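You operate a simulated robot arm through the tools that you are given. There is no shell and no other tool.

You run a simulated robot arm. Do the job below in one go: nothing can be reset, and whatever is moved stays where it is left.

## Task
Ready the spare washer wheel for fitting: rust off its bracket, oil in its cup.
Fine: sand first so that no grit meets the oil; two to five drops; the teal pad and the purple can go back. Set down upright: teal sanding pad, purple oil can. What is to be rubbed or washed off counts as gone when no trace of it is left.

The check looks at the end state, three seconds after you hand in, the way a careful person would. Anything else that was tipped, shoved, dropped, spilled or broken makes it a failure.

## Robot
A 6-joint arm with a two-finger gripper, fixed in place. Base frame: the origin is at the foot of the arm, x ahead of it, y to its left, z up. Lengths are in mm, angles in degrees, forces in N, time in s.
Its first joint turns from -166.0 to 166.0 degrees. Payload 3.43 kg.
The TCP is the grasp point between the finger pads, 20 mm short of the fingertips. In the tool frame z runs along the fingers and y along their closing line. The gripper opens to 190 mm. The gripper's body begins 248 mm behind the TCP.
Orientation is told as [roll, pitch, yaw] about the base's x, y, z axes, in that order, counted from this pose: with the fingers straight down and closing along the base's y, the tool's x points along the base's -x, its y along +y and its z along -z.

## Interface
- The arm moves only by the tool servo_tool. Its argument "series" is a list of rows, each a list of 3 entries, a list of its own where there are three numbers: the turn, a rotation vector about the base's x, y, z in rad, then the shift along the base's x, y, z in mm, then the closure in counts, from 0 (fully open) to 255 (shut). In form: [[[ax, ay, az], [dx, dy, dz], claw], ...]. A call has 1 to 20 rows; each row shifts and turns the commanded pose from where the row before left it. Each row takes 0.2 s and may step no farther than 50 mm and 8.6 degrees from the row before; otherwise, or with a gripper value out of range, the whole call is refused. A pose out of reach is approached as far as the arm can. The call stops where the force on the tool passes 40 N (or 10 N more than at its start, if that is more) or the arm is blocked; 0.2 s more then pass. The fingers move at their own pace (about 153 mm/s each) and stop on an object; they squeeze with about 33 N. The grip force told is the motor's: it shows also when the fingers shut on nothing. Time passes only in rows, and 0.2 s behind the last, so rows that do not move let the fingers close. The reply holds the time, the measured pose of the TCP, the force on the tool along the base axes, the opening and the grip force, in the units named above and with some noise, with the torque about the TCP (base axes, N m) and any sound that the robot's microphone picked up.
- Cameras (640 x 400 px; columns grow to the right, rows downward): "scene" is fixed at [398.9, -649.5, 1554]; the picture's right is [0.83, -0.56, 0.00], its down [-0.29, -0.43, -0.86] and it looks along [0.48, 0.71, -0.51] (base axes); focal length 313 px, centre (320, 200). "wrist" rides on the gripper at [70, -8, -288] in the tool frame; the picture's right is [0.12, 0.99, 0.00], its down [-0.96, 0.11, -0.25] and it looks along [-0.24, 0.03, 0.97] (tool axes); focal length 261 px, centre (320, 200). There is no depth. A picture from a camera that has moved, and an enlarged one, comes with that camera's place and axes in the base frame and with its lens.
- camera(camera): a new picture of that camera. The clock stands still meanwhile.
- raise_lower(by): slides the trunk up (or, below 0, down) by that many mm; the arm rides with it, the base frame stays. It gives what a move gives, with no picture.
- close_up(camera, box): a new picture of the part [left, top, right, bottom] of that camera's present view, enlarged. The clock stands still meanwhile.
- close_job(): hands the job in; it is judged then, once.

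Places have to be worked out from the pictures, the camera data and where the tool is seen. Open the gripper and draw the arm clear of the work before you hand the job in, unless the task says otherwise.

The tools are called as name(argument=value, ...) on one line, values as JSON. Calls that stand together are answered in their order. servo_tool: Moves the arm, as the interface text tells. Its arguments: {"type":"object","properties":{"series":{"type":"array","items":{"type":"array"}}},"required":["series"]} The other tools are called the same way: raise_lower (by) slides the trunk up or down; camera (camera) takes a picture; close_up (camera, box) takes an enlarged picture of a part of a camera's view; close_job () hands the job in.

At the start:

```text
time_s: 0.0
eef_pos: [732.4, -92.5, 1274.7]
tool_rot: [0.0, 0.1, 0.0]
force: [0.2, -0.2, 1.1]
wrist_torque: [-0.03, -0.02, 0.03]
gripper_width: 190.1
grip_force: 0.1
trunk travel left (down, up): [-350.0, 90.0]
```

scene: 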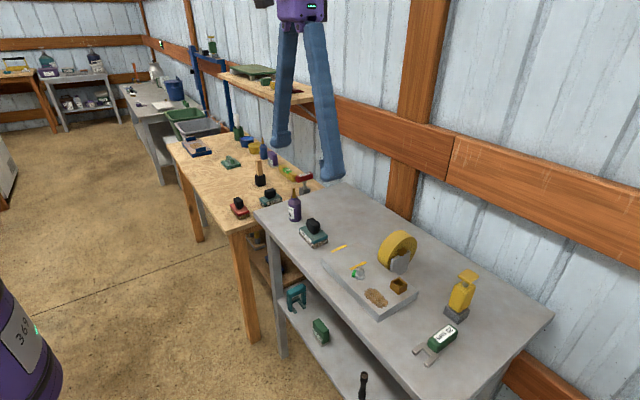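
wrist: 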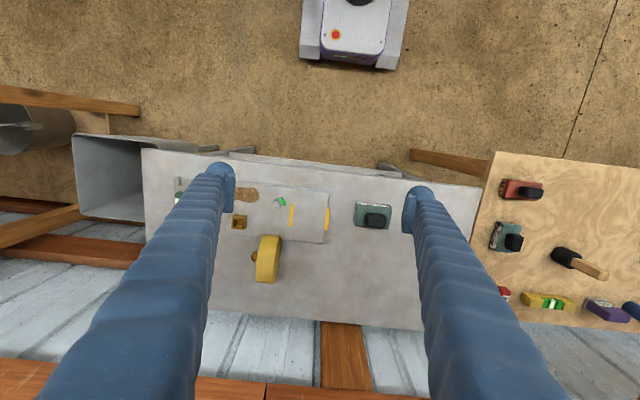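

I'll start by looking at the scene in more detail: the metal bench holds the wheel on its bracket, a teal pad, and a purple bottle/can near its left end. Enlarging those areas first.

close_up(camera="scene", box=[320, 220, 480, 320])

close_up(camera="scene", box=[220, 150, 380, 250])

close_up(camera="wrist", box=[140, 150, 440, 338])

close_up(camera="scene", box=[380, 240, 540, 400])

```text
4.00 times, centred on (400, 270) of scene
camera zoom: at [398.9, -649.5, 1554.0], right [0.83, -0.56, 0.0], down [-0.29, -0.43, -0.86], along [0.48, 0.71, -0.51], focal length 1252 px, centre (0, -80)
```

zoom: 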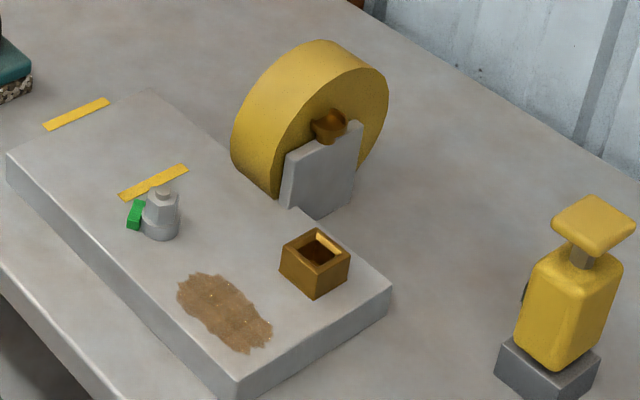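

```text
4.00 times, centred on (300, 200) of scene
camera zoom: at [398.9, -649.5, 1554.0], right [0.83, -0.56, 0.0], down [-0.29, -0.43, -0.86], along [0.48, 0.71, -0.51], focal length 1252 px, centre (400, 200)
```

zoom: 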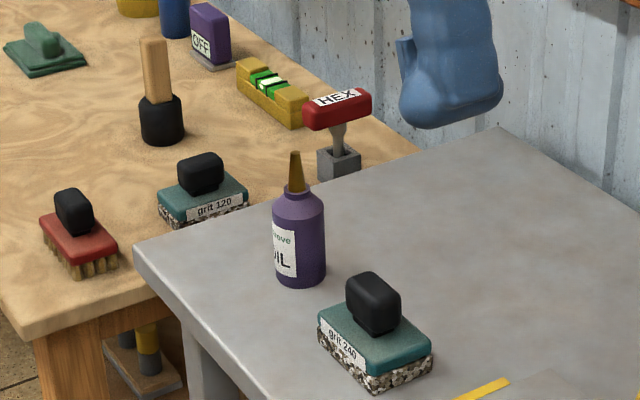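

```text
2.13 times, centred on (290, 244) of wrist
camera zoom: at [661.3, -99.5, 1561.9], right [-0.12, 0.99, 0.0], down [0.96, 0.11, 0.25], along [0.24, 0.03, -0.97], focal length 555 px, centre (384, 106)
```

zoom: 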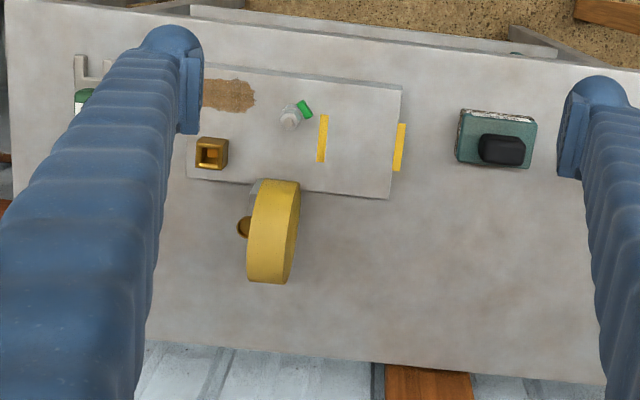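

```text
2.50 times, centred on (460, 320) of scene
camera zoom: at [398.9, -649.5, 1554.0], right [0.83, -0.56, 0.0], down [-0.29, -0.43, -0.86], along [0.48, 0.71, -0.51], focal length 782 px, centre (-30, -100)
```

zoom: 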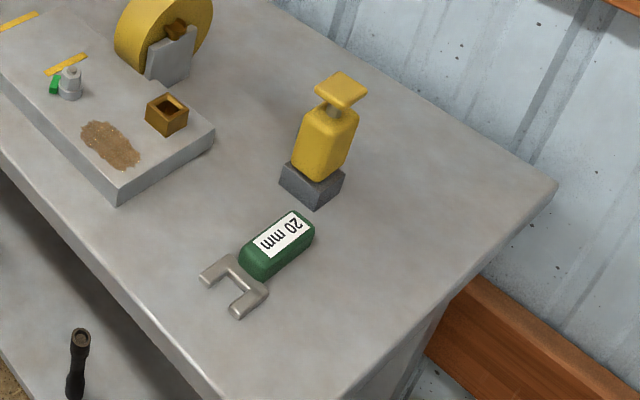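

The plate has a rust patch, a square brass cup and a small tagged nipple; the wheel stands behind with another brass piece at its axle. I need finer pictures to tell which is the oil cup.

close_up(camera="scene", box=[375, 225, 425, 257])

close_up(camera="scene", box=[345, 255, 425, 320])

close_up(camera="scene", box=[280, 180, 340, 255])

close_up(camera="scene", box=[0, 30, 220, 160])

close_up(camera="scene", box=[160, 100, 340, 220])

close_up(camera="wrist", box=[220, 170, 340, 290])

```text
12.50 times, centred on (400, 241) of scene
camera zoom: at [398.9, -649.5, 1554.0], right [0.83, -0.56, 0.0], down [-0.29, -0.43, -0.86], along [0.48, 0.71, -0.51], focal length 3913 px, centre (-680, -312)
```

zoom: 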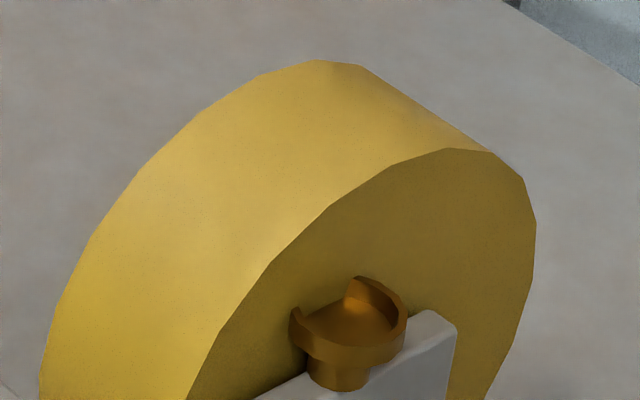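

```text
6.15 times, centred on (385, 288) of scene
camera zoom: at [398.9, -649.5, 1554.0], right [0.83, -0.56, 0.0], down [-0.29, -0.43, -0.86], along [0.48, 0.71, -0.51], focal length 1926 px, centre (-80, -338)
```

zoom: 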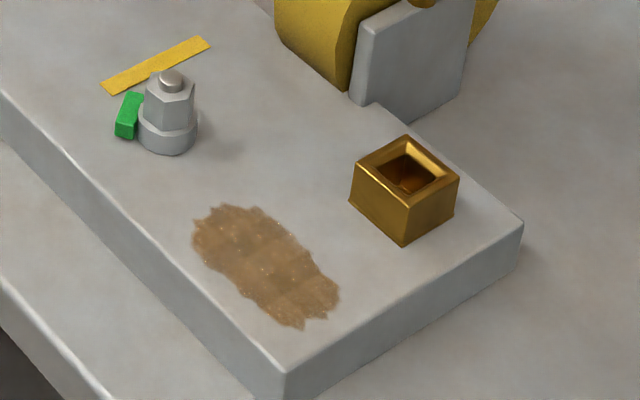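

```text
5.33 times, centred on (310, 218) of scene
camera zoom: at [398.9, -649.5, 1554.0], right [0.83, -0.56, 0.0], down [-0.29, -0.43, -0.86], along [0.48, 0.71, -0.51], focal length 1669 px, centre (373, 107)
```

zoom: 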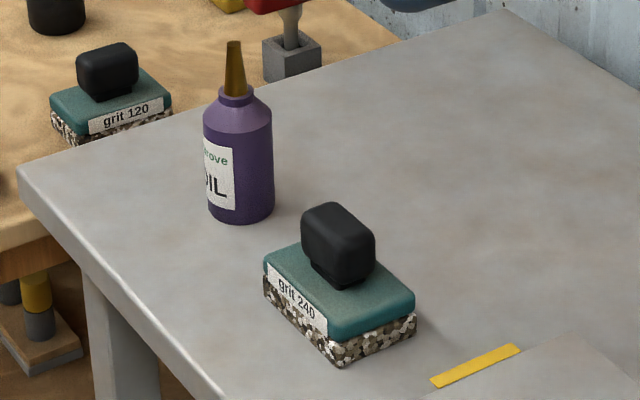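

```text
2.91 times, centred on (110, 95) of scene
camera zoom: at [398.9, -649.5, 1554.0], right [0.83, -0.56, 0.0], down [-0.29, -0.43, -0.86], along [0.48, 0.71, -0.51], focal length 911 px, centre (931, 506)
```

zoom: 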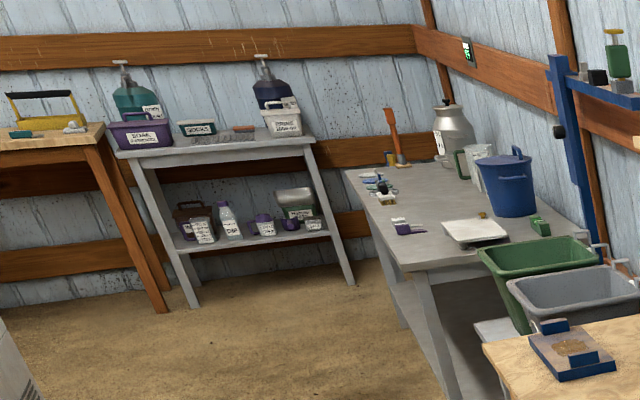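

```text
3.33 times, centred on (250, 160) of scene
camera zoom: at [398.9, -649.5, 1554.0], right [0.83, -0.56, 0.0], down [-0.29, -0.43, -0.86], along [0.48, 0.71, -0.51], focal length 1043 px, centre (553, 333)
```

zoom: 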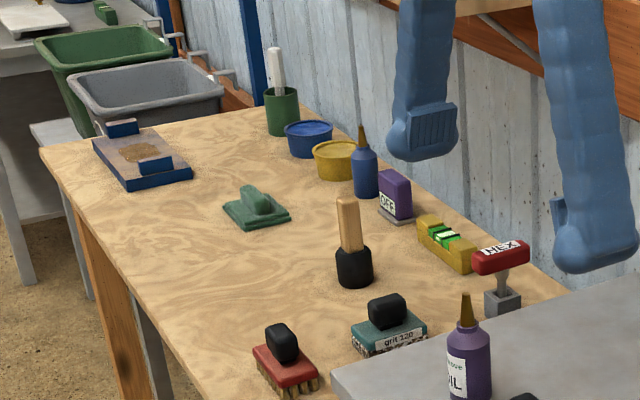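

```text
3.33 times, centred on (280, 230) of wrist
camera zoom: at [661.3, -99.5, 1561.9], right [-0.12, 0.99, 0.0], down [0.96, 0.11, 0.25], along [0.24, 0.03, -0.97], focal length 869 px, centre (453, 100)
```

zoom: 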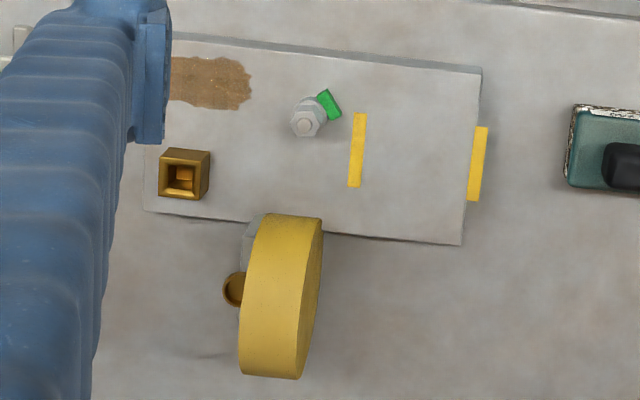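

Two candidates for "cup": a round brass cup on the wheel's upright, and a square brass box on the plate. I estimate tops around z≈935 and bench ≈870. I'll move the arm over the wheel (staying high, z≈1200) for a better wrist view.

servo_tool(series=[[[0, 0, 0], [30, -30, -20], 0], [[0, 0, 0], [30, -30, -20], 0], [[0, 0, 0], [30, -30, -20], 0], [[0, 0, 0], [20, -20, -15], 0], [[0, 0, 0], [0, 0, 0], 0]])

camera(camera="wrist")

camera(camera="scene")

```text
time_s: 1.2
eef_pos: [840.5, -204.0, 1202.6]
tool_rot: [0.0, 0.0, 0.0]
force: [0.1, -0.1, 0.0]
wrist_torque: [0.02, -0.01, 0.01]
gripper_width: 190.0
grip_force: 0.0
trunk travel left (down, up): [-350.0, 90.0]
```

```text
taken
camera wrist: at [769.2, -211.5, 1488.7], right [-0.12, 0.99, 0.0], down [0.96, 0.12, 0.25], along [0.25, 0.03, -0.97], focal length 261 px, centre (320, 200)
```

wrist: 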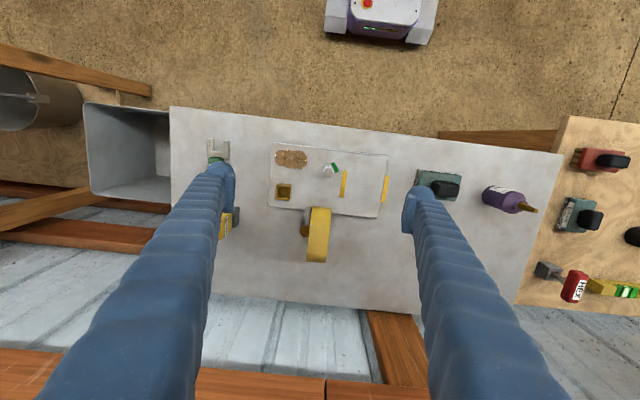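

```text
taken
```

scene: 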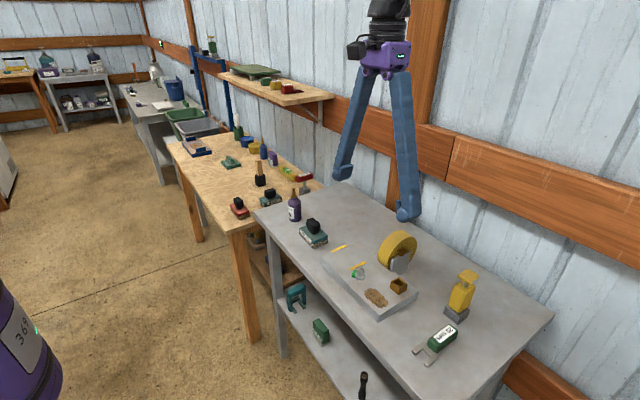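

Now the plate sits between the fingers in view. Zooming in on the plate, wheel and cups.

close_up(camera="wrist", box=[260, 135, 400, 225])

close_up(camera="wrist", box=[270, 175, 350, 270])

close_up(camera="wrist", box=[400, 150, 560, 250])

close_up(camera="scene", box=[260, 265, 400, 400])

```text
4.44 times, centred on (330, 180) of wrist
camera zoom: at [769.2, -211.5, 1488.7], right [-0.12, 0.99, 0.0], down [0.96, 0.12, 0.25], along [0.25, 0.03, -0.97], focal length 1158 px, centre (276, 289)
```

zoom: 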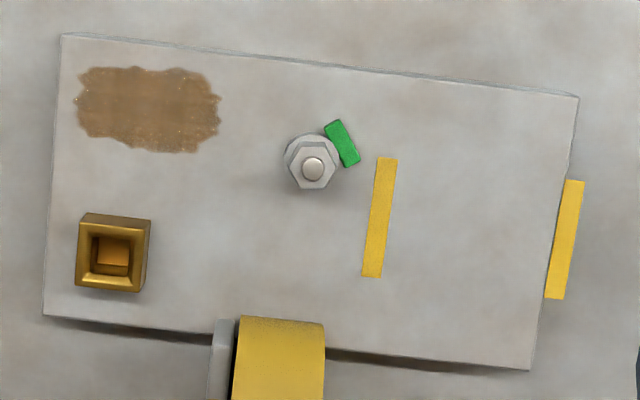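

```text
4.21 times, centred on (310, 222) of wrist
camera zoom: at [769.2, -211.5, 1488.7], right [-0.12, 0.99, 0.0], down [0.96, 0.12, 0.25], along [0.25, 0.03, -0.97], focal length 1098 px, centre (362, 105)
```

zoom: 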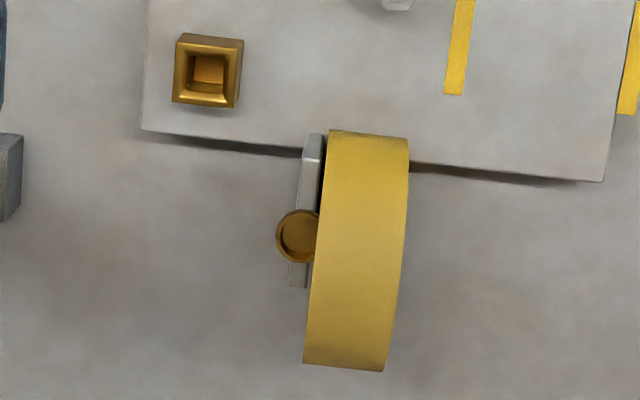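

```text
4.00 times, centred on (480, 200) of wrist
camera zoom: at [769.2, -211.5, 1488.7], right [-0.12, 0.99, 0.0], down [0.96, 0.12, 0.25], along [0.25, 0.03, -0.97], focal length 1043 px, centre (-320, 200)
```

zoom: 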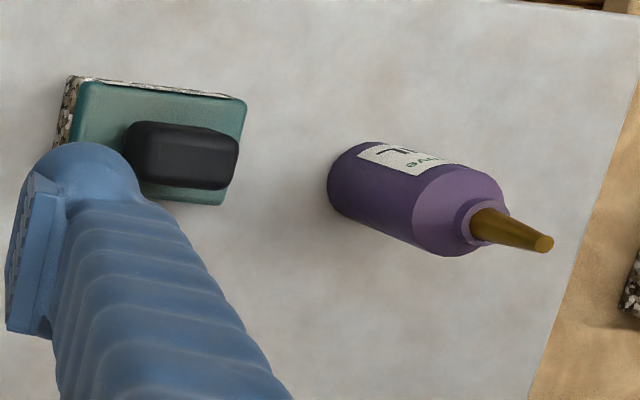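

```text
2.96 times, centred on (330, 332) of scene
camera zoom: at [398.9, -649.5, 1554.0], right [0.83, -0.56, 0.0], down [-0.29, -0.43, -0.86], along [0.48, 0.71, -0.51], focal length 928 px, centre (290, -193)
```

zoom: 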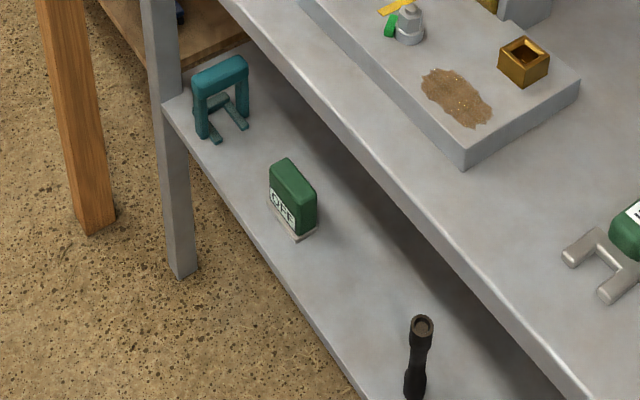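

The close-ups re-render sharply, so I'll look harder at both cups, the nipple and the tape from the scene camera to decide which is the wheel's oil cup.

close_up(camera="scene", box=[385, 235, 417, 280])

close_up(camera="scene", box=[384, 272, 414, 298])

close_up(camera="scene", box=[345, 255, 375, 285])

close_up(camera="scene", box=[280, 180, 310, 225])

close_up(camera="wrist", box=[290, 200, 330, 240])

close_up(camera="wrist", box=[265, 140, 305, 205])

```text
8.89 times, centred on (401, 258) of scene
camera zoom: at [398.9, -649.5, 1554.0], right [0.83, -0.56, 0.0], down [-0.29, -0.43, -0.86], along [0.48, 0.71, -0.51], focal length 2782 px, centre (-400, -311)
```

zoom: 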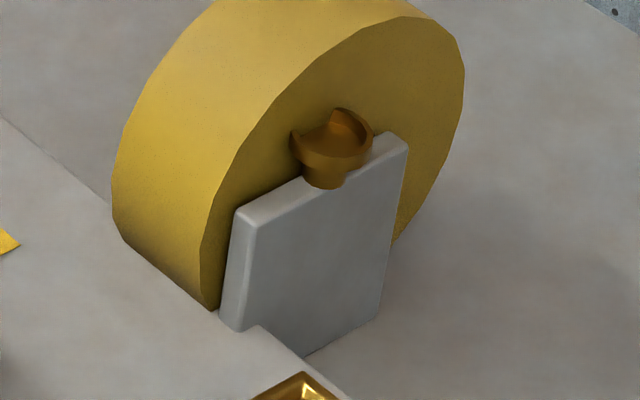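

```text
15.38 times, centred on (399, 285) of scene
camera zoom: at [398.9, -649.5, 1554.0], right [0.83, -0.56, 0.0], down [-0.29, -0.43, -0.86], along [0.48, 0.71, -0.51], focal length 4816 px, centre (-895, -1108)
```

zoom: 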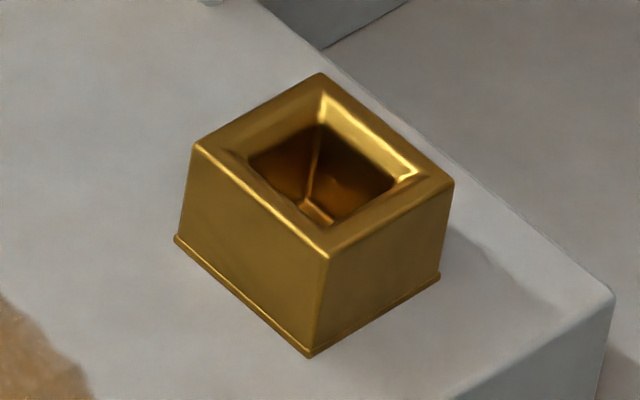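

```text
13.33 times, centred on (360, 270) of scene
camera zoom: at [398.9, -649.5, 1554.0], right [0.83, -0.56, 0.0], down [-0.29, -0.43, -0.86], along [0.48, 0.71, -0.51], focal length 4174 px, centre (-213, -733)
```

zoom: 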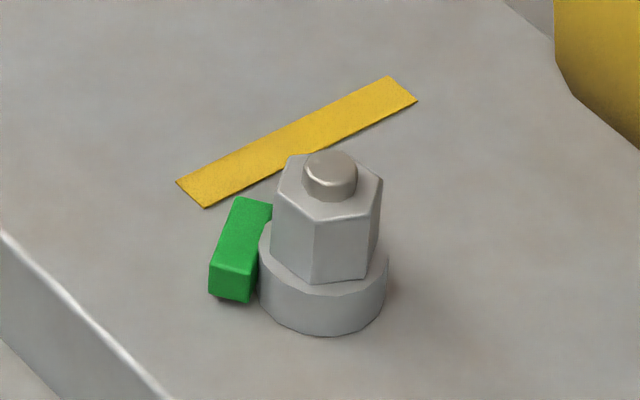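

```text
8.89 times, centred on (295, 202) of scene
camera zoom: at [398.9, -649.5, 1554.0], right [0.83, -0.56, 0.0], down [-0.29, -0.43, -0.86], along [0.48, 0.71, -0.51], focal length 2782 px, centre (542, 178)
```

zoom: 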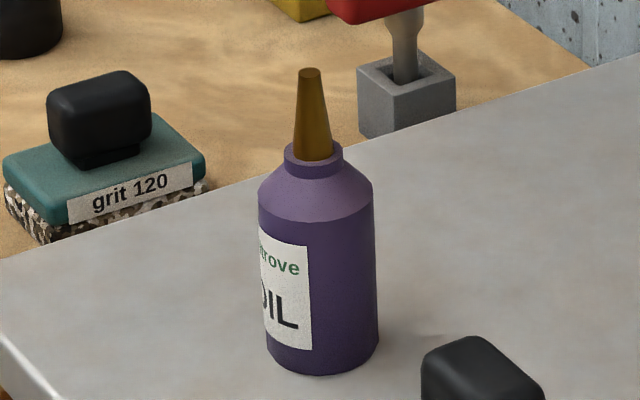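

```text
10.00 times, centred on (310, 220) of wrist
camera zoom: at [769.2, -211.5, 1488.7], right [-0.12, 0.99, 0.0], down [0.96, 0.12, 0.25], along [0.25, 0.03, -0.97], focal length 2606 px, centre (420, 0)
```

zoom: 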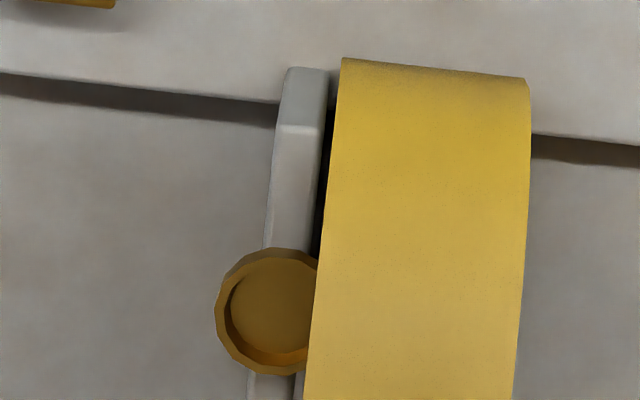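

```text
6.15 times, centred on (285, 172) of wrist
camera zoom: at [769.2, -211.5, 1488.7], right [-0.12, 0.99, 0.0], down [0.96, 0.12, 0.25], along [0.25, 0.03, -0.97], focal length 1604 px, centre (535, 369)
```

zoom: 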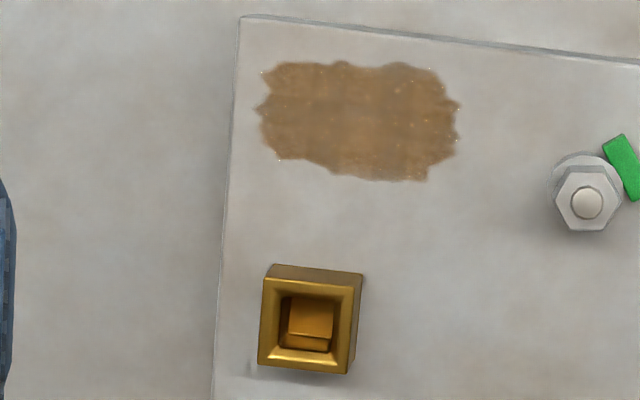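

Both cups are hollow, so I want more context before deciding. I'll look at other fixtures in the room (blue plate, far benches, shelf) for comparable cups or any notes.

close_up(camera="scene", box=[160, 125, 250, 180])

close_up(camera="scene", box=[120, 70, 220, 135])

close_up(camera="scene", box=[0, 45, 120, 130])

close_up(camera="scene", box=[190, 30, 330, 120])

close_up(camera="scene", box=[410, 260, 550, 370])

close_up(camera="scene", box=[220, 125, 330, 200])

close_up(camera="scene", box=[0, 270, 80, 400])

```text
7.11 times, centred on (205, 152) of scene
camera zoom: at [398.9, -649.5, 1554.0], right [0.83, -0.56, 0.0], down [-0.29, -0.43, -0.86], along [0.48, 0.71, -0.51], focal length 2226 px, centre (1138, 538)
```

zoom: 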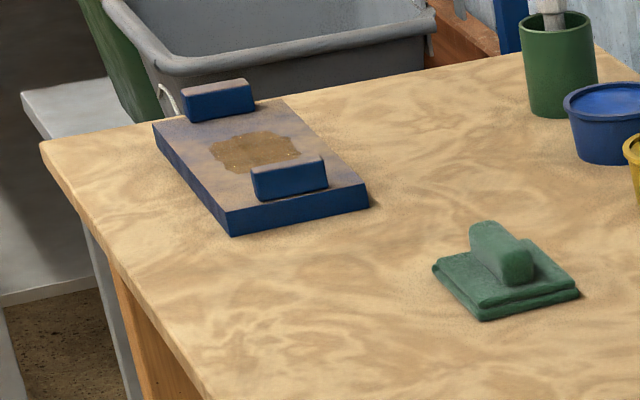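

```text
6.15 times, centred on (170, 102) of scene
camera zoom: at [398.9, -649.5, 1554.0], right [0.83, -0.56, 0.0], down [-0.29, -0.43, -0.86], along [0.48, 0.71, -0.51], focal length 1926 px, centre (1243, 800)
```

zoom: 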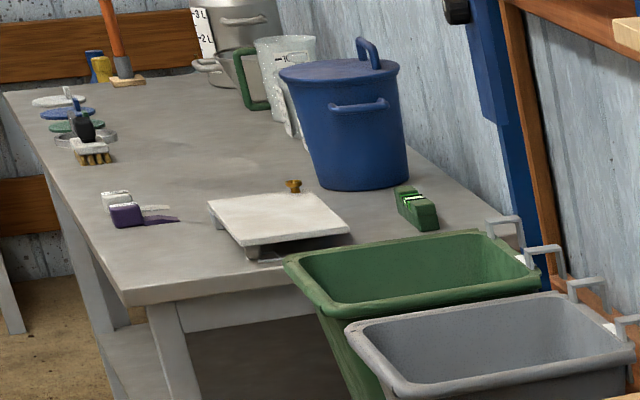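

```text
4.71 times, centred on (60, 88) of scene
camera zoom: at [398.9, -649.5, 1554.0], right [0.83, -0.56, 0.0], down [-0.29, -0.43, -0.86], along [0.48, 0.71, -0.51], focal length 1473 px, centre (1544, 729)
```

zoom: 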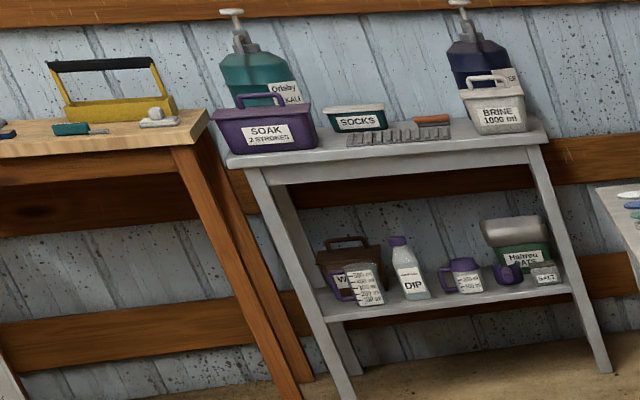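

```text
4.44 times, centred on (260, 75) of scene
camera zoom: at [398.9, -649.5, 1554.0], right [0.83, -0.56, 0.0], down [-0.29, -0.43, -0.86], along [0.48, 0.71, -0.51], focal length 1391 px, centre (587, 756)
```

zoom: 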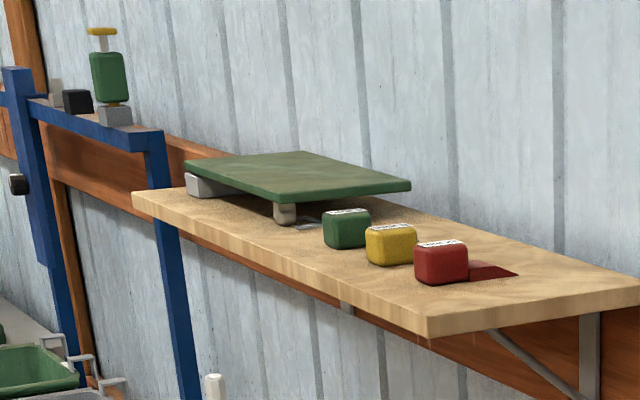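

```text
3.64 times, centred on (480, 315) of scene
camera zoom: at [398.9, -649.5, 1554.0], right [0.83, -0.56, 0.0], down [-0.29, -0.43, -0.86], along [0.48, 0.71, -0.51], focal length 1138 px, centre (-262, -218)
```

zoom: 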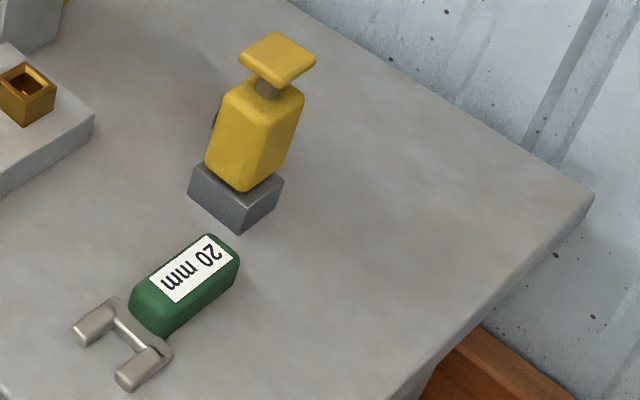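

```text
5.33 times, centred on (275, 162) of scene
camera zoom: at [398.9, -649.5, 1554.0], right [0.83, -0.56, 0.0], down [-0.29, -0.43, -0.86], along [0.48, 0.71, -0.51], focal length 1669 px, centre (560, 400)
```

zoom: 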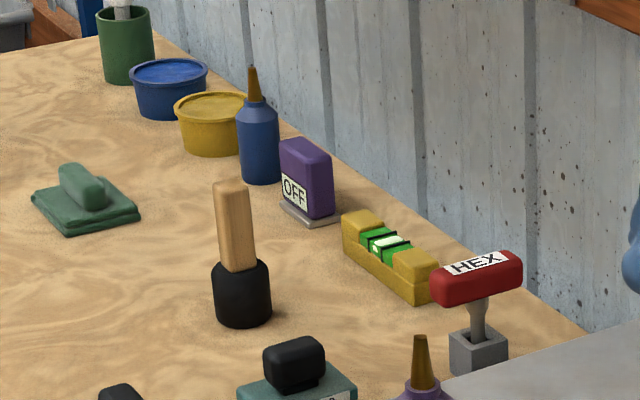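

```text
3.08 times, centred on (40, 335) of scene
camera zoom: at [398.9, -649.5, 1554.0], right [0.83, -0.56, 0.0], down [-0.29, -0.43, -0.86], along [0.48, 0.71, -0.51], focal length 963 px, centre (1182, -215)
```

zoom: 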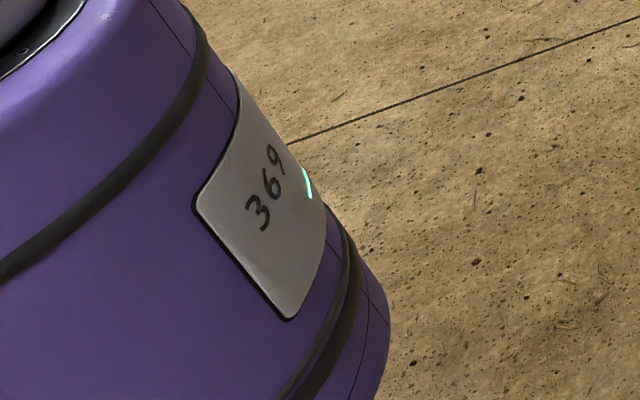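

A small brass piece sits on the far scale; I'll zoom on it to compare with the round goblet on the wheel's upright.

close_up(camera="scene", box=[155, 92, 185, 112])

close_up(camera="scene", box=[395, 250, 405, 257])

close_up(camera="scene", box=[125, 80, 150, 100])

close_up(camera="wrist", box=[198, 130, 248, 230])

```text
16.00 times, centred on (170, 102) of scene
camera zoom: at [398.9, -649.5, 1554.0], right [0.83, -0.56, 0.0], down [-0.29, -0.43, -0.86], along [0.48, 0.71, -0.51], focal length 5008 px, centre (2720, 1768)
```

zoom: 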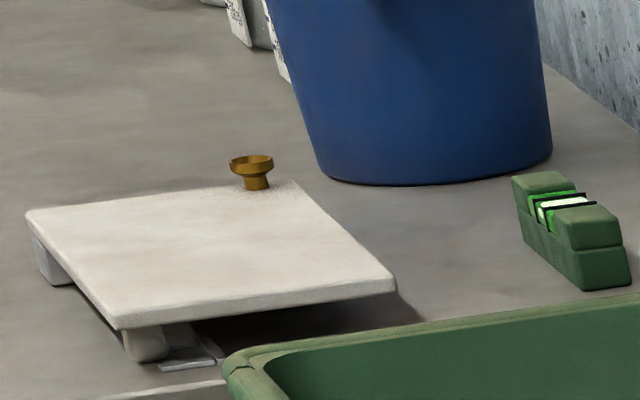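

```text
16.00 times, centred on (400, 254) of scene
camera zoom: at [398.9, -649.5, 1554.0], right [0.83, -0.56, 0.0], down [-0.29, -0.43, -0.86], along [0.48, 0.71, -0.51], focal length 5008 px, centre (-960, -656)
```

zoom: 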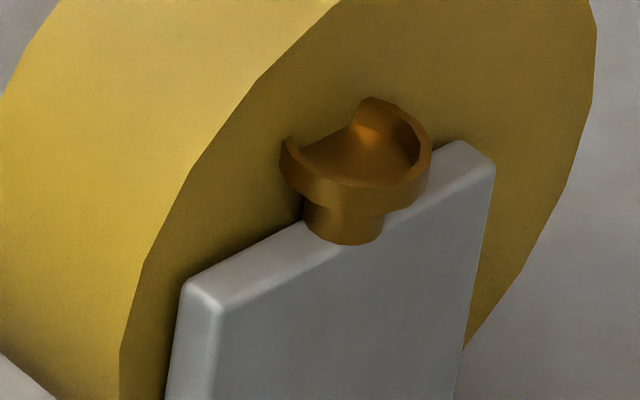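

```text
16.00 times, centred on (138, 90) of scene
camera zoom: at [398.9, -649.5, 1554.0], right [0.83, -0.56, 0.0], down [-0.29, -0.43, -0.86], along [0.48, 0.71, -0.51], focal length 5008 px, centre (3240, 1960)
```

zoom: 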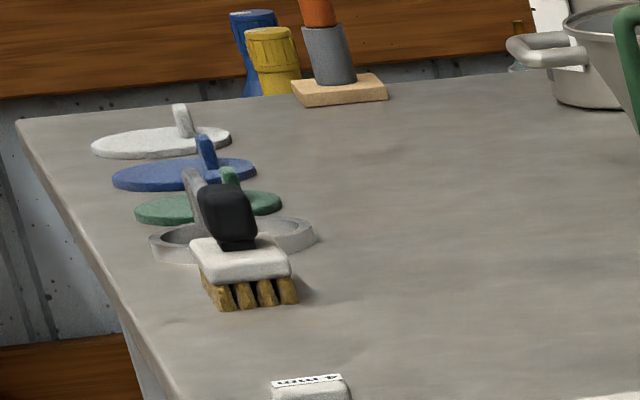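

```text
4.00 times, centred on (223, 180) of wrist
camera zoom: at [769.2, -211.5, 1488.7], right [-0.12, 0.99, 0.0], down [0.96, 0.12, 0.25], along [0.25, 0.03, -0.97], focal length 1043 px, centre (708, 280)
```

zoom: 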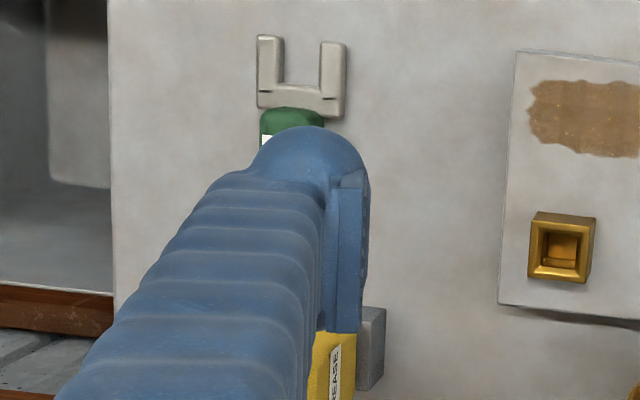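

The yellow pump on this bench is labelled GREASE, and the same round brass goblet appears on another device. I'll tilt the tool for an oblique wrist view of the plate, box and wheel from the robot side, staying clear of everything.

servo_tool(series=[[[0, -0.13, 0], [-9, -9, -22], 0], [[0, -0.13, 0], [-9, -9, -22], 0], [[0, -0.13, 0], [-9, -9, -22], 0], [[0, -0.13, 0], [-9, -9, -22], 0], [[0, -0.13, 0], [-9, -9, -22], 0], [[0, -0.13, 0], [-9, -9, -22], 0], [[0, 0, 0], [0, 0, 0], 0]])

camera(camera="wrist")

```text
time_s: 3.0
eef_pos: [762.9, -175.6, 1063.0]
tool_rot: [7.7, -36.6, 4.9]
force: [0.7, 0.3, 0.1]
wrist_torque: [-0.1, 0.05, -0.08]
gripper_width: 190.1
grip_force: 0.1
out of reach, approached as far as the arm can: row 4, 5
trunk travel left (down, up): [-350.0, 90.0]
stopped in row 7: the arm was blocked; the commanded pose is now the measured one
```

```text
taken
camera wrist: at [540.2, -241.5, 1247.5], right [-0.26, 0.97, 0.03], down [0.61, 0.13, 0.78], along [0.75, 0.22, -0.62], focal length 261 px, centre (320, 200)
```

wrist: 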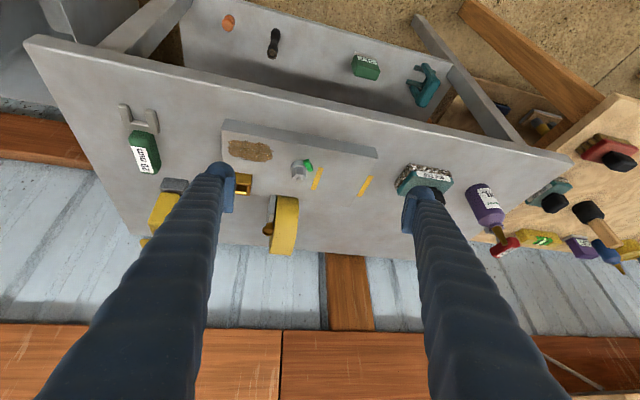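

The arm ran into its limits tilting that way, but the view is useful. Zooming in on the plate, box and wheel from here.

close_up(camera="wrist", box=[210, 110, 390, 260])

close_up(camera="wrist", box=[225, 165, 265, 205])

close_up(camera="wrist", box=[255, 185, 305, 260])

camera(camera="scene")

```text
2.67 times, centred on (300, 185) of wrist
camera zoom: at [540.2, -241.5, 1247.5], right [-0.26, 0.97, 0.03], down [0.61, 0.13, 0.78], along [0.75, 0.22, -0.62], focal length 695 px, centre (373, 240)
```

zoom: 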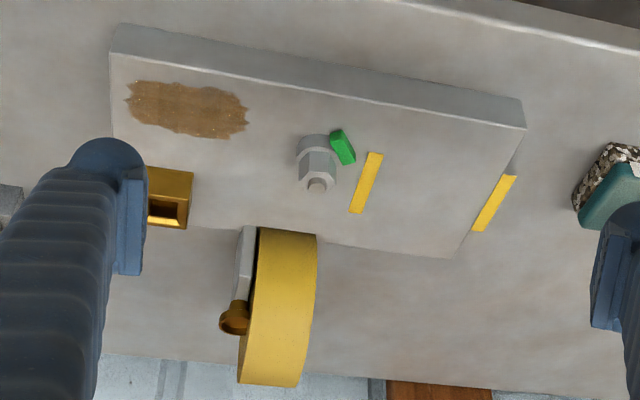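

```text
10.00 times, centred on (245, 185) of wrist
camera zoom: at [540.2, -241.5, 1247.5], right [-0.26, 0.97, 0.03], down [0.61, 0.13, 0.78], along [0.75, 0.22, -0.62], focal length 2606 px, centre (1070, 350)
```

zoom: 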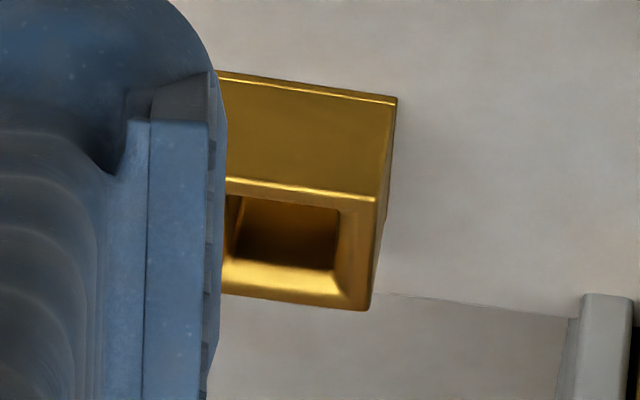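

```text
5.33 times, centred on (280, 222) of wrist
camera zoom: at [540.2, -241.5, 1247.5], right [-0.26, 0.97, 0.03], down [0.61, 0.13, 0.78], along [0.75, 0.22, -0.62], focal length 1390 px, centre (533, 80)
```

zoom: 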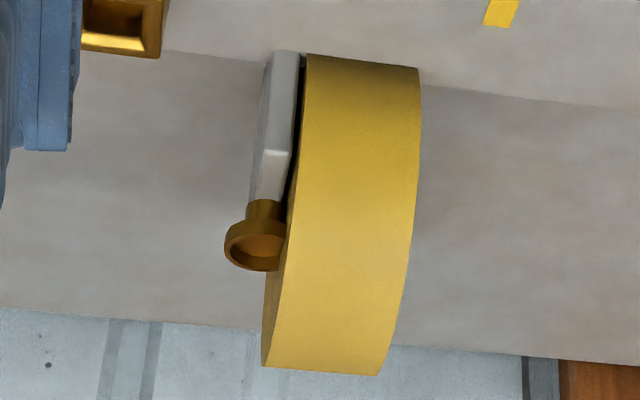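

```text
taken
```

scene: 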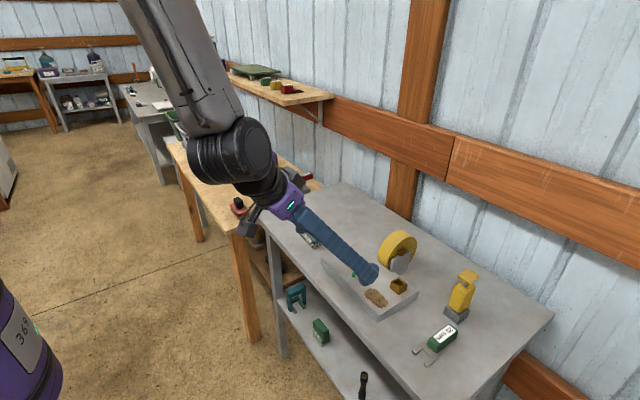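

The goblet stands on top of the upright right beside the wheel's axle; the square box is a separate funnel-lipped well on the plate. I'll return the tool to vertical and view both from directly above, closer.

servo_tool(series=[[[0, 0, -0.0855], [10, -5, 15], 0], [[0, 0.1278, 0], [17, -8, 12], 0], [[0, 0.1278, 0], [17, -8, 12], 0], [[0, 0.1278, 0], [17, -8, 12], 0], [[0, 0.1278, 0], [17, -8, 12], 0], [[0, 0.1278, 0], [17, -8, 10], 0], [[-0.1344, 0, 0], [17, -8, 5], 0], [[0, 0, 0], [0, 0, 0], 0]])

camera(camera="wrist")

```text
time_s: 4.8
eef_pos: [868.0, -210.2, 1133.4]
tool_rot: [1.4, -4.3, 0.6]
force: [0.4, 0.7, -0.3]
wrist_torque: [-0.12, 0.06, 0.02]
gripper_width: 190.1
grip_force: 0.1
out of reach, approached as far as the arm can: row 2, 3
trunk travel left (down, up): [-350.0, 90.0]
```

```text
taken
camera wrist: at [775.8, -227.6, 1413.7], right [-0.13, 0.99, 0.02], down [0.94, 0.12, 0.32], along [0.32, 0.06, -0.95], focal length 261 px, centre (320, 200)
```

wrist: 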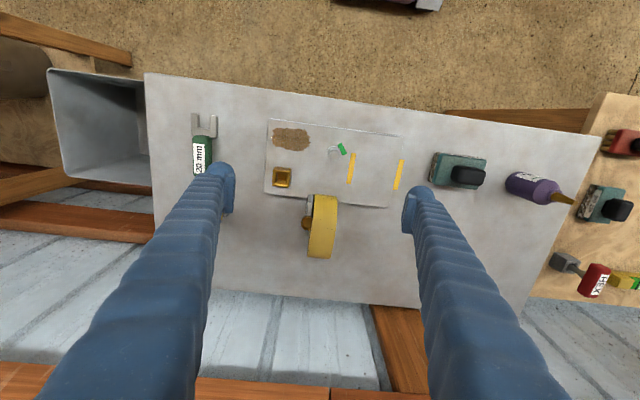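

Tool is nearly vertical again; I'll remove the remaining few degrees of tilt and come a little lower over the plate for the top view.

servo_tool(series=[[[0, 0.075, 0], [5, -10, -15], 0], [[-0.024, 0, -0.01], [5, -10, -15], 0], [[0, 0, 0], [0, 0, 0], 0]])

close_up(camera="wrist", box=[255, 100, 415, 275])

camera(camera="wrist")

```text
time_s: 5.6
eef_pos: [875.3, -230.5, 1103.4]
tool_rot: [0.1, -0.2, 0.1]
force: [0.4, -1.1, 0.4]
wrist_torque: [-0.05, 0.09, 0.0]
gripper_width: 189.8
grip_force: 0.1
trunk travel left (down, up): [-350.0, 90.0]
```

```text
2.29 times, centred on (335, 188) of wrist
camera zoom: at [804.7, -240.2, 1390.4], right [-0.12, 0.99, 0.0], down [0.96, 0.12, 0.25], along [0.25, 0.03, -0.97], focal length 596 px, centre (286, 229)
```

zoom: 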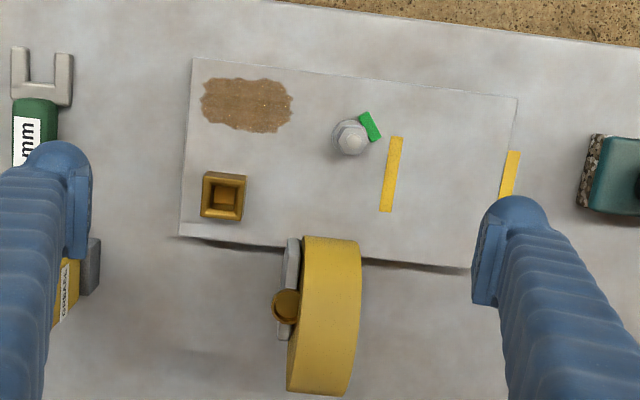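

```text
taken
camera wrist: at [804.7, -240.2, 1390.4], right [-0.12, 0.99, 0.0], down [0.96, 0.12, 0.25], along [0.25, 0.03, -0.97], focal length 261 px, centre (320, 200)
```

wrist: 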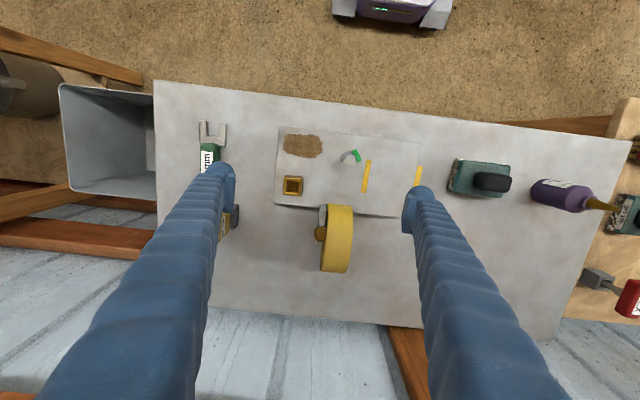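

close_up(camera="wrist", box=[278, 170, 310, 202])

close_up(camera="wrist", box=[308, 212, 340, 250])

close_up(camera="wrist", box=[335, 140, 375, 175])

close_up(camera="wrist", box=[440, 150, 620, 260])

```text
12.50 times, centred on (294, 186) of wrist
camera zoom: at [804.7, -240.2, 1390.4], right [-0.12, 0.99, 0.0], down [0.96, 0.12, 0.25], along [0.25, 0.03, -0.97], focal length 3258 px, centre (645, 375)
```

zoom: 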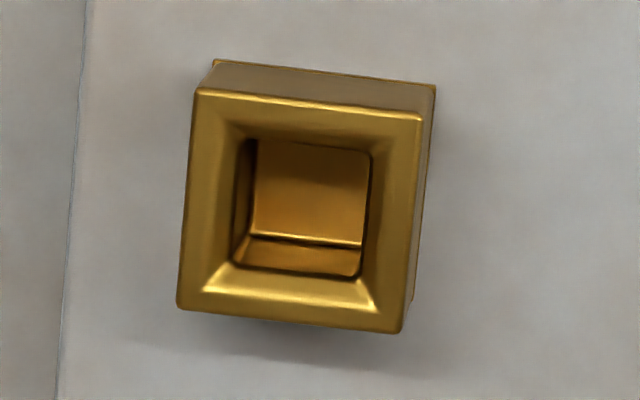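

```text
10.53 times, centred on (324, 231) of wrist
camera zoom: at [804.7, -240.2, 1390.4], right [-0.12, 0.99, 0.0], down [0.96, 0.12, 0.25], along [0.25, 0.03, -0.97], focal length 2744 px, centre (278, -126)
```

zoom: 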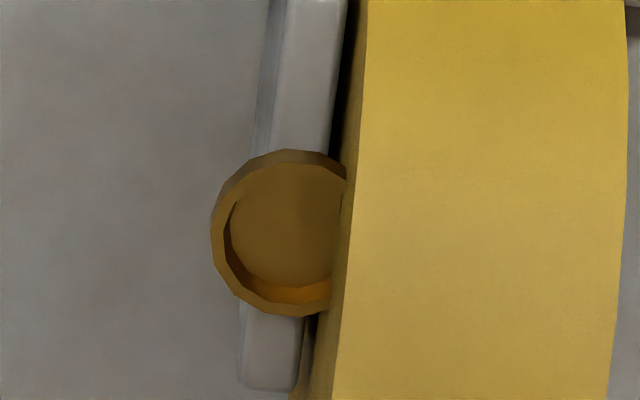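

```text
11.43 times, centred on (355, 158) of wrist
camera zoom: at [804.7, -240.2, 1390.4], right [-0.12, 0.99, 0.0], down [0.96, 0.12, 0.25], along [0.25, 0.03, -0.97], focal length 2979 px, centre (-80, 686)
```

zoom: 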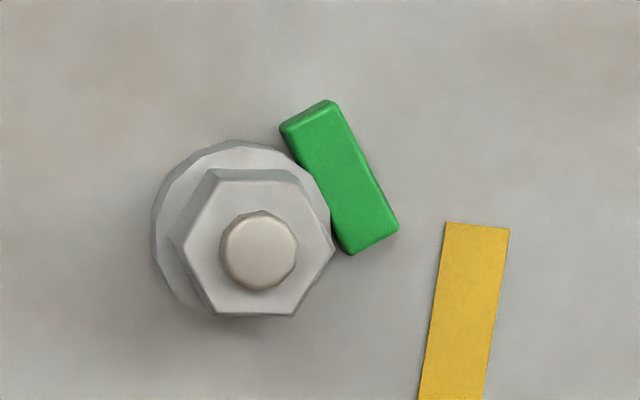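

```text
3.56 times, centred on (530, 205) of wrist
camera zoom: at [804.7, -240.2, 1390.4], right [-0.12, 0.99, 0.0], down [0.96, 0.12, 0.25], along [0.25, 0.03, -0.97], focal length 927 px, centre (-427, 182)
```

zoom: 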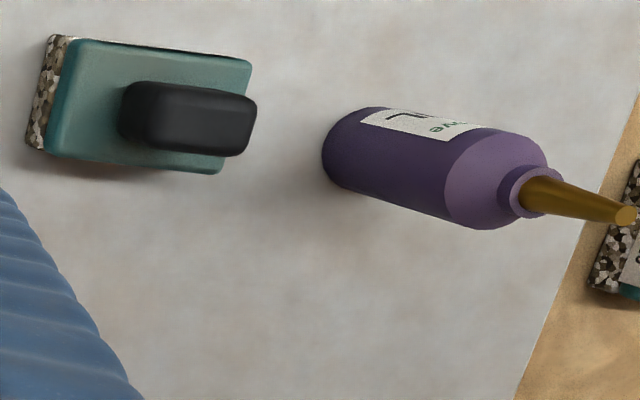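

The round cup sits at about (969,-219,982), right against the wheel face; the square well at about (902,-277,943). I'll look closer at the other goblet in the room and the HEX holder to understand what each kind of brass piece is used for here.

close_up(camera="scene", box=[163, 98, 173, 104])

close_up(camera="scene", box=[290, 165, 320, 195])

close_up(camera="scene", box=[195, 30, 230, 60])

close_up(camera="scene", box=[440, 265, 485, 325])

close_up(camera="scene", box=[225, 60, 310, 105])

```text
16.00 times, centred on (168, 101) of scene
camera zoom: at [398.9, -649.5, 1554.0], right [0.83, -0.56, 0.0], down [-0.29, -0.43, -0.86], along [0.48, 0.71, -0.51], focal length 5008 px, centre (2752, 1784)
```

zoom: 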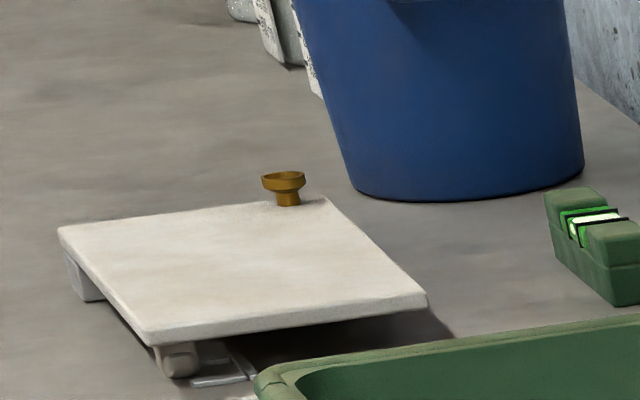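

```text
13.33 times, centred on (305, 180) of scene
camera zoom: at [398.9, -649.5, 1554.0], right [0.83, -0.56, 0.0], down [-0.29, -0.43, -0.86], along [0.48, 0.71, -0.51], focal length 4174 px, centre (520, 467)
```

zoom: 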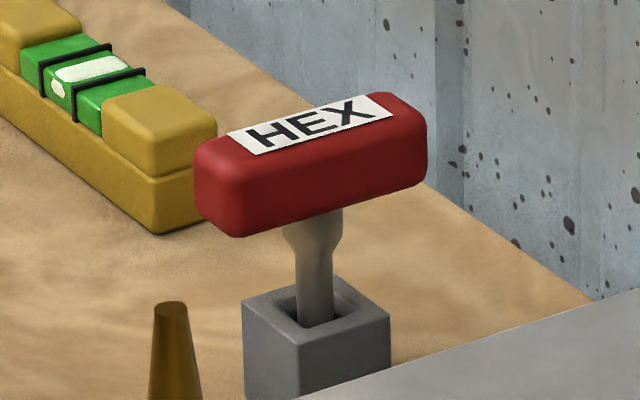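

```text
13.33 times, centred on (212, 45) of scene
camera zoom: at [398.9, -649.5, 1554.0], right [0.83, -0.56, 0.0], down [-0.29, -0.43, -0.86], along [0.48, 0.71, -0.51], focal length 4174 px, centre (1753, 2267)
```

zoom: 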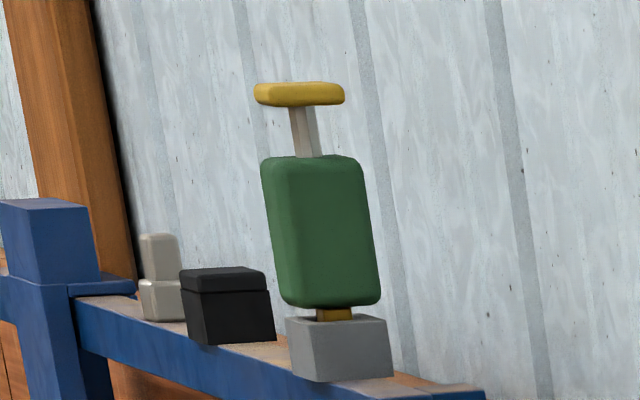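

```text
6.67 times, centred on (462, 295) of scene
camera zoom: at [398.9, -649.5, 1554.0], right [0.83, -0.56, 0.0], down [-0.29, -0.43, -0.86], along [0.48, 0.71, -0.51], focal length 2087 px, centre (-630, -433)
```

zoom: 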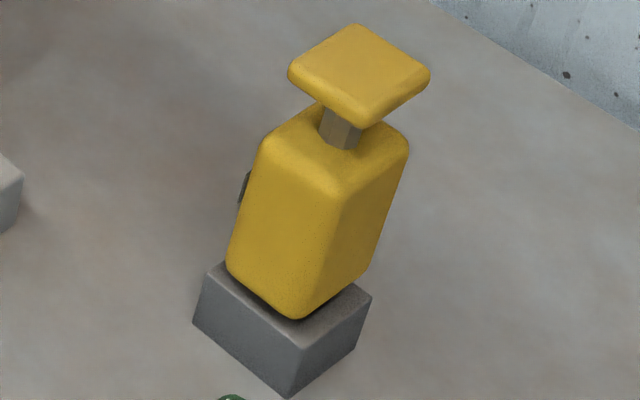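

```text
7.53 times, centred on (268, 82) of scene
camera zoom: at [398.9, -649.5, 1554.0], right [0.83, -0.56, 0.0], down [-0.29, -0.43, -0.86], along [0.48, 0.71, -0.51], focal length 2357 px, centre (715, 1085)
```

zoom: 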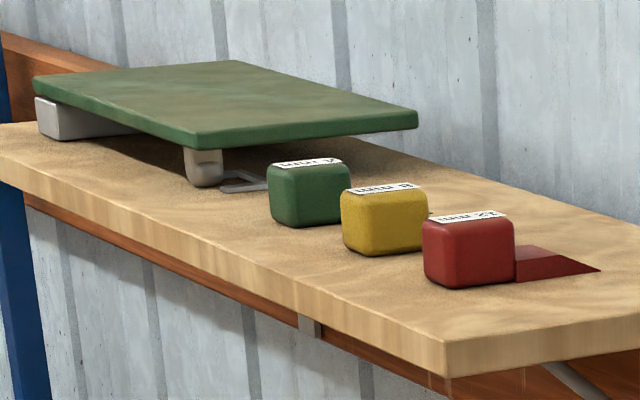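

The grease guns here have a brass nose parked in a square socket, so the square, chamfered brass well on the plate is evidently the grease point, while the round goblet (same as on the other device) is the oil cup. Next I move over the 240-grit teal pad at about (857,68) to measure it.

servo_tool(series=[[[0, 0, 0], [-3, 48, 0], 0], [[0, 0, 0], [-3, 48, 0], 0], [[0, 0, 0], [-3, 48, 0], 0], [[0, 0, 0], [-3, 48, 0], 0], [[0, 0, 0], [-3, 48, 0], 0], [[0, 0, 0], [-3, 48, 0], 0], [[0, 0, 0], [0, 0, 0], 0]])

camera(camera="wrist")

close_up(camera="wrist", box=[250, 130, 410, 230])

```text
time_s: 7.2
eef_pos: [855.4, 56.6, 1104.9]
tool_rot: [0.2, -0.1, 0.1]
force: [0.1, 1.1, -0.6]
wrist_torque: [-0.04, -0.01, -0.02]
gripper_width: 189.9
grip_force: 0.0
trunk travel left (down, up): [-350.0, 90.0]
```

```text
taken
camera wrist: at [783.1, 47.6, 1390.8], right [-0.12, 0.99, 0.0], down [0.96, 0.12, 0.25], along [0.25, 0.03, -0.97], focal length 261 px, centre (320, 200)
```

wrist: 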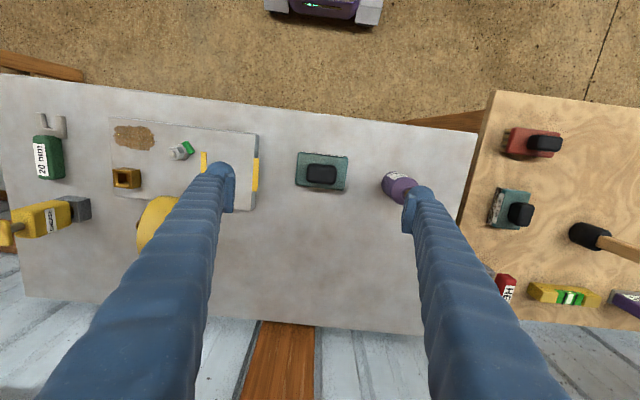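

```text
4.00 times, centred on (330, 180) of wrist
camera zoom: at [783.1, 47.6, 1390.8], right [-0.12, 0.99, 0.0], down [0.96, 0.12, 0.25], along [0.25, 0.03, -0.97], focal length 1043 px, centre (280, 280)
```

zoom: 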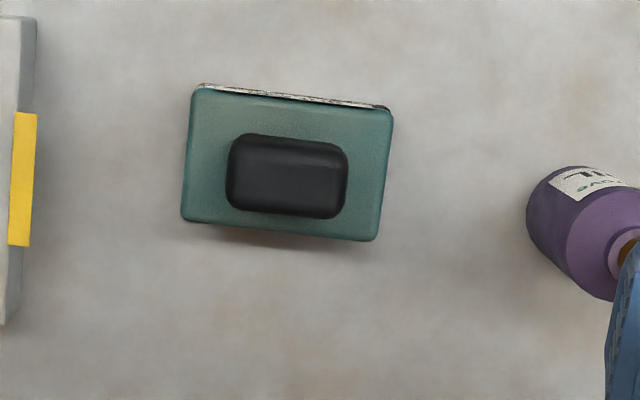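

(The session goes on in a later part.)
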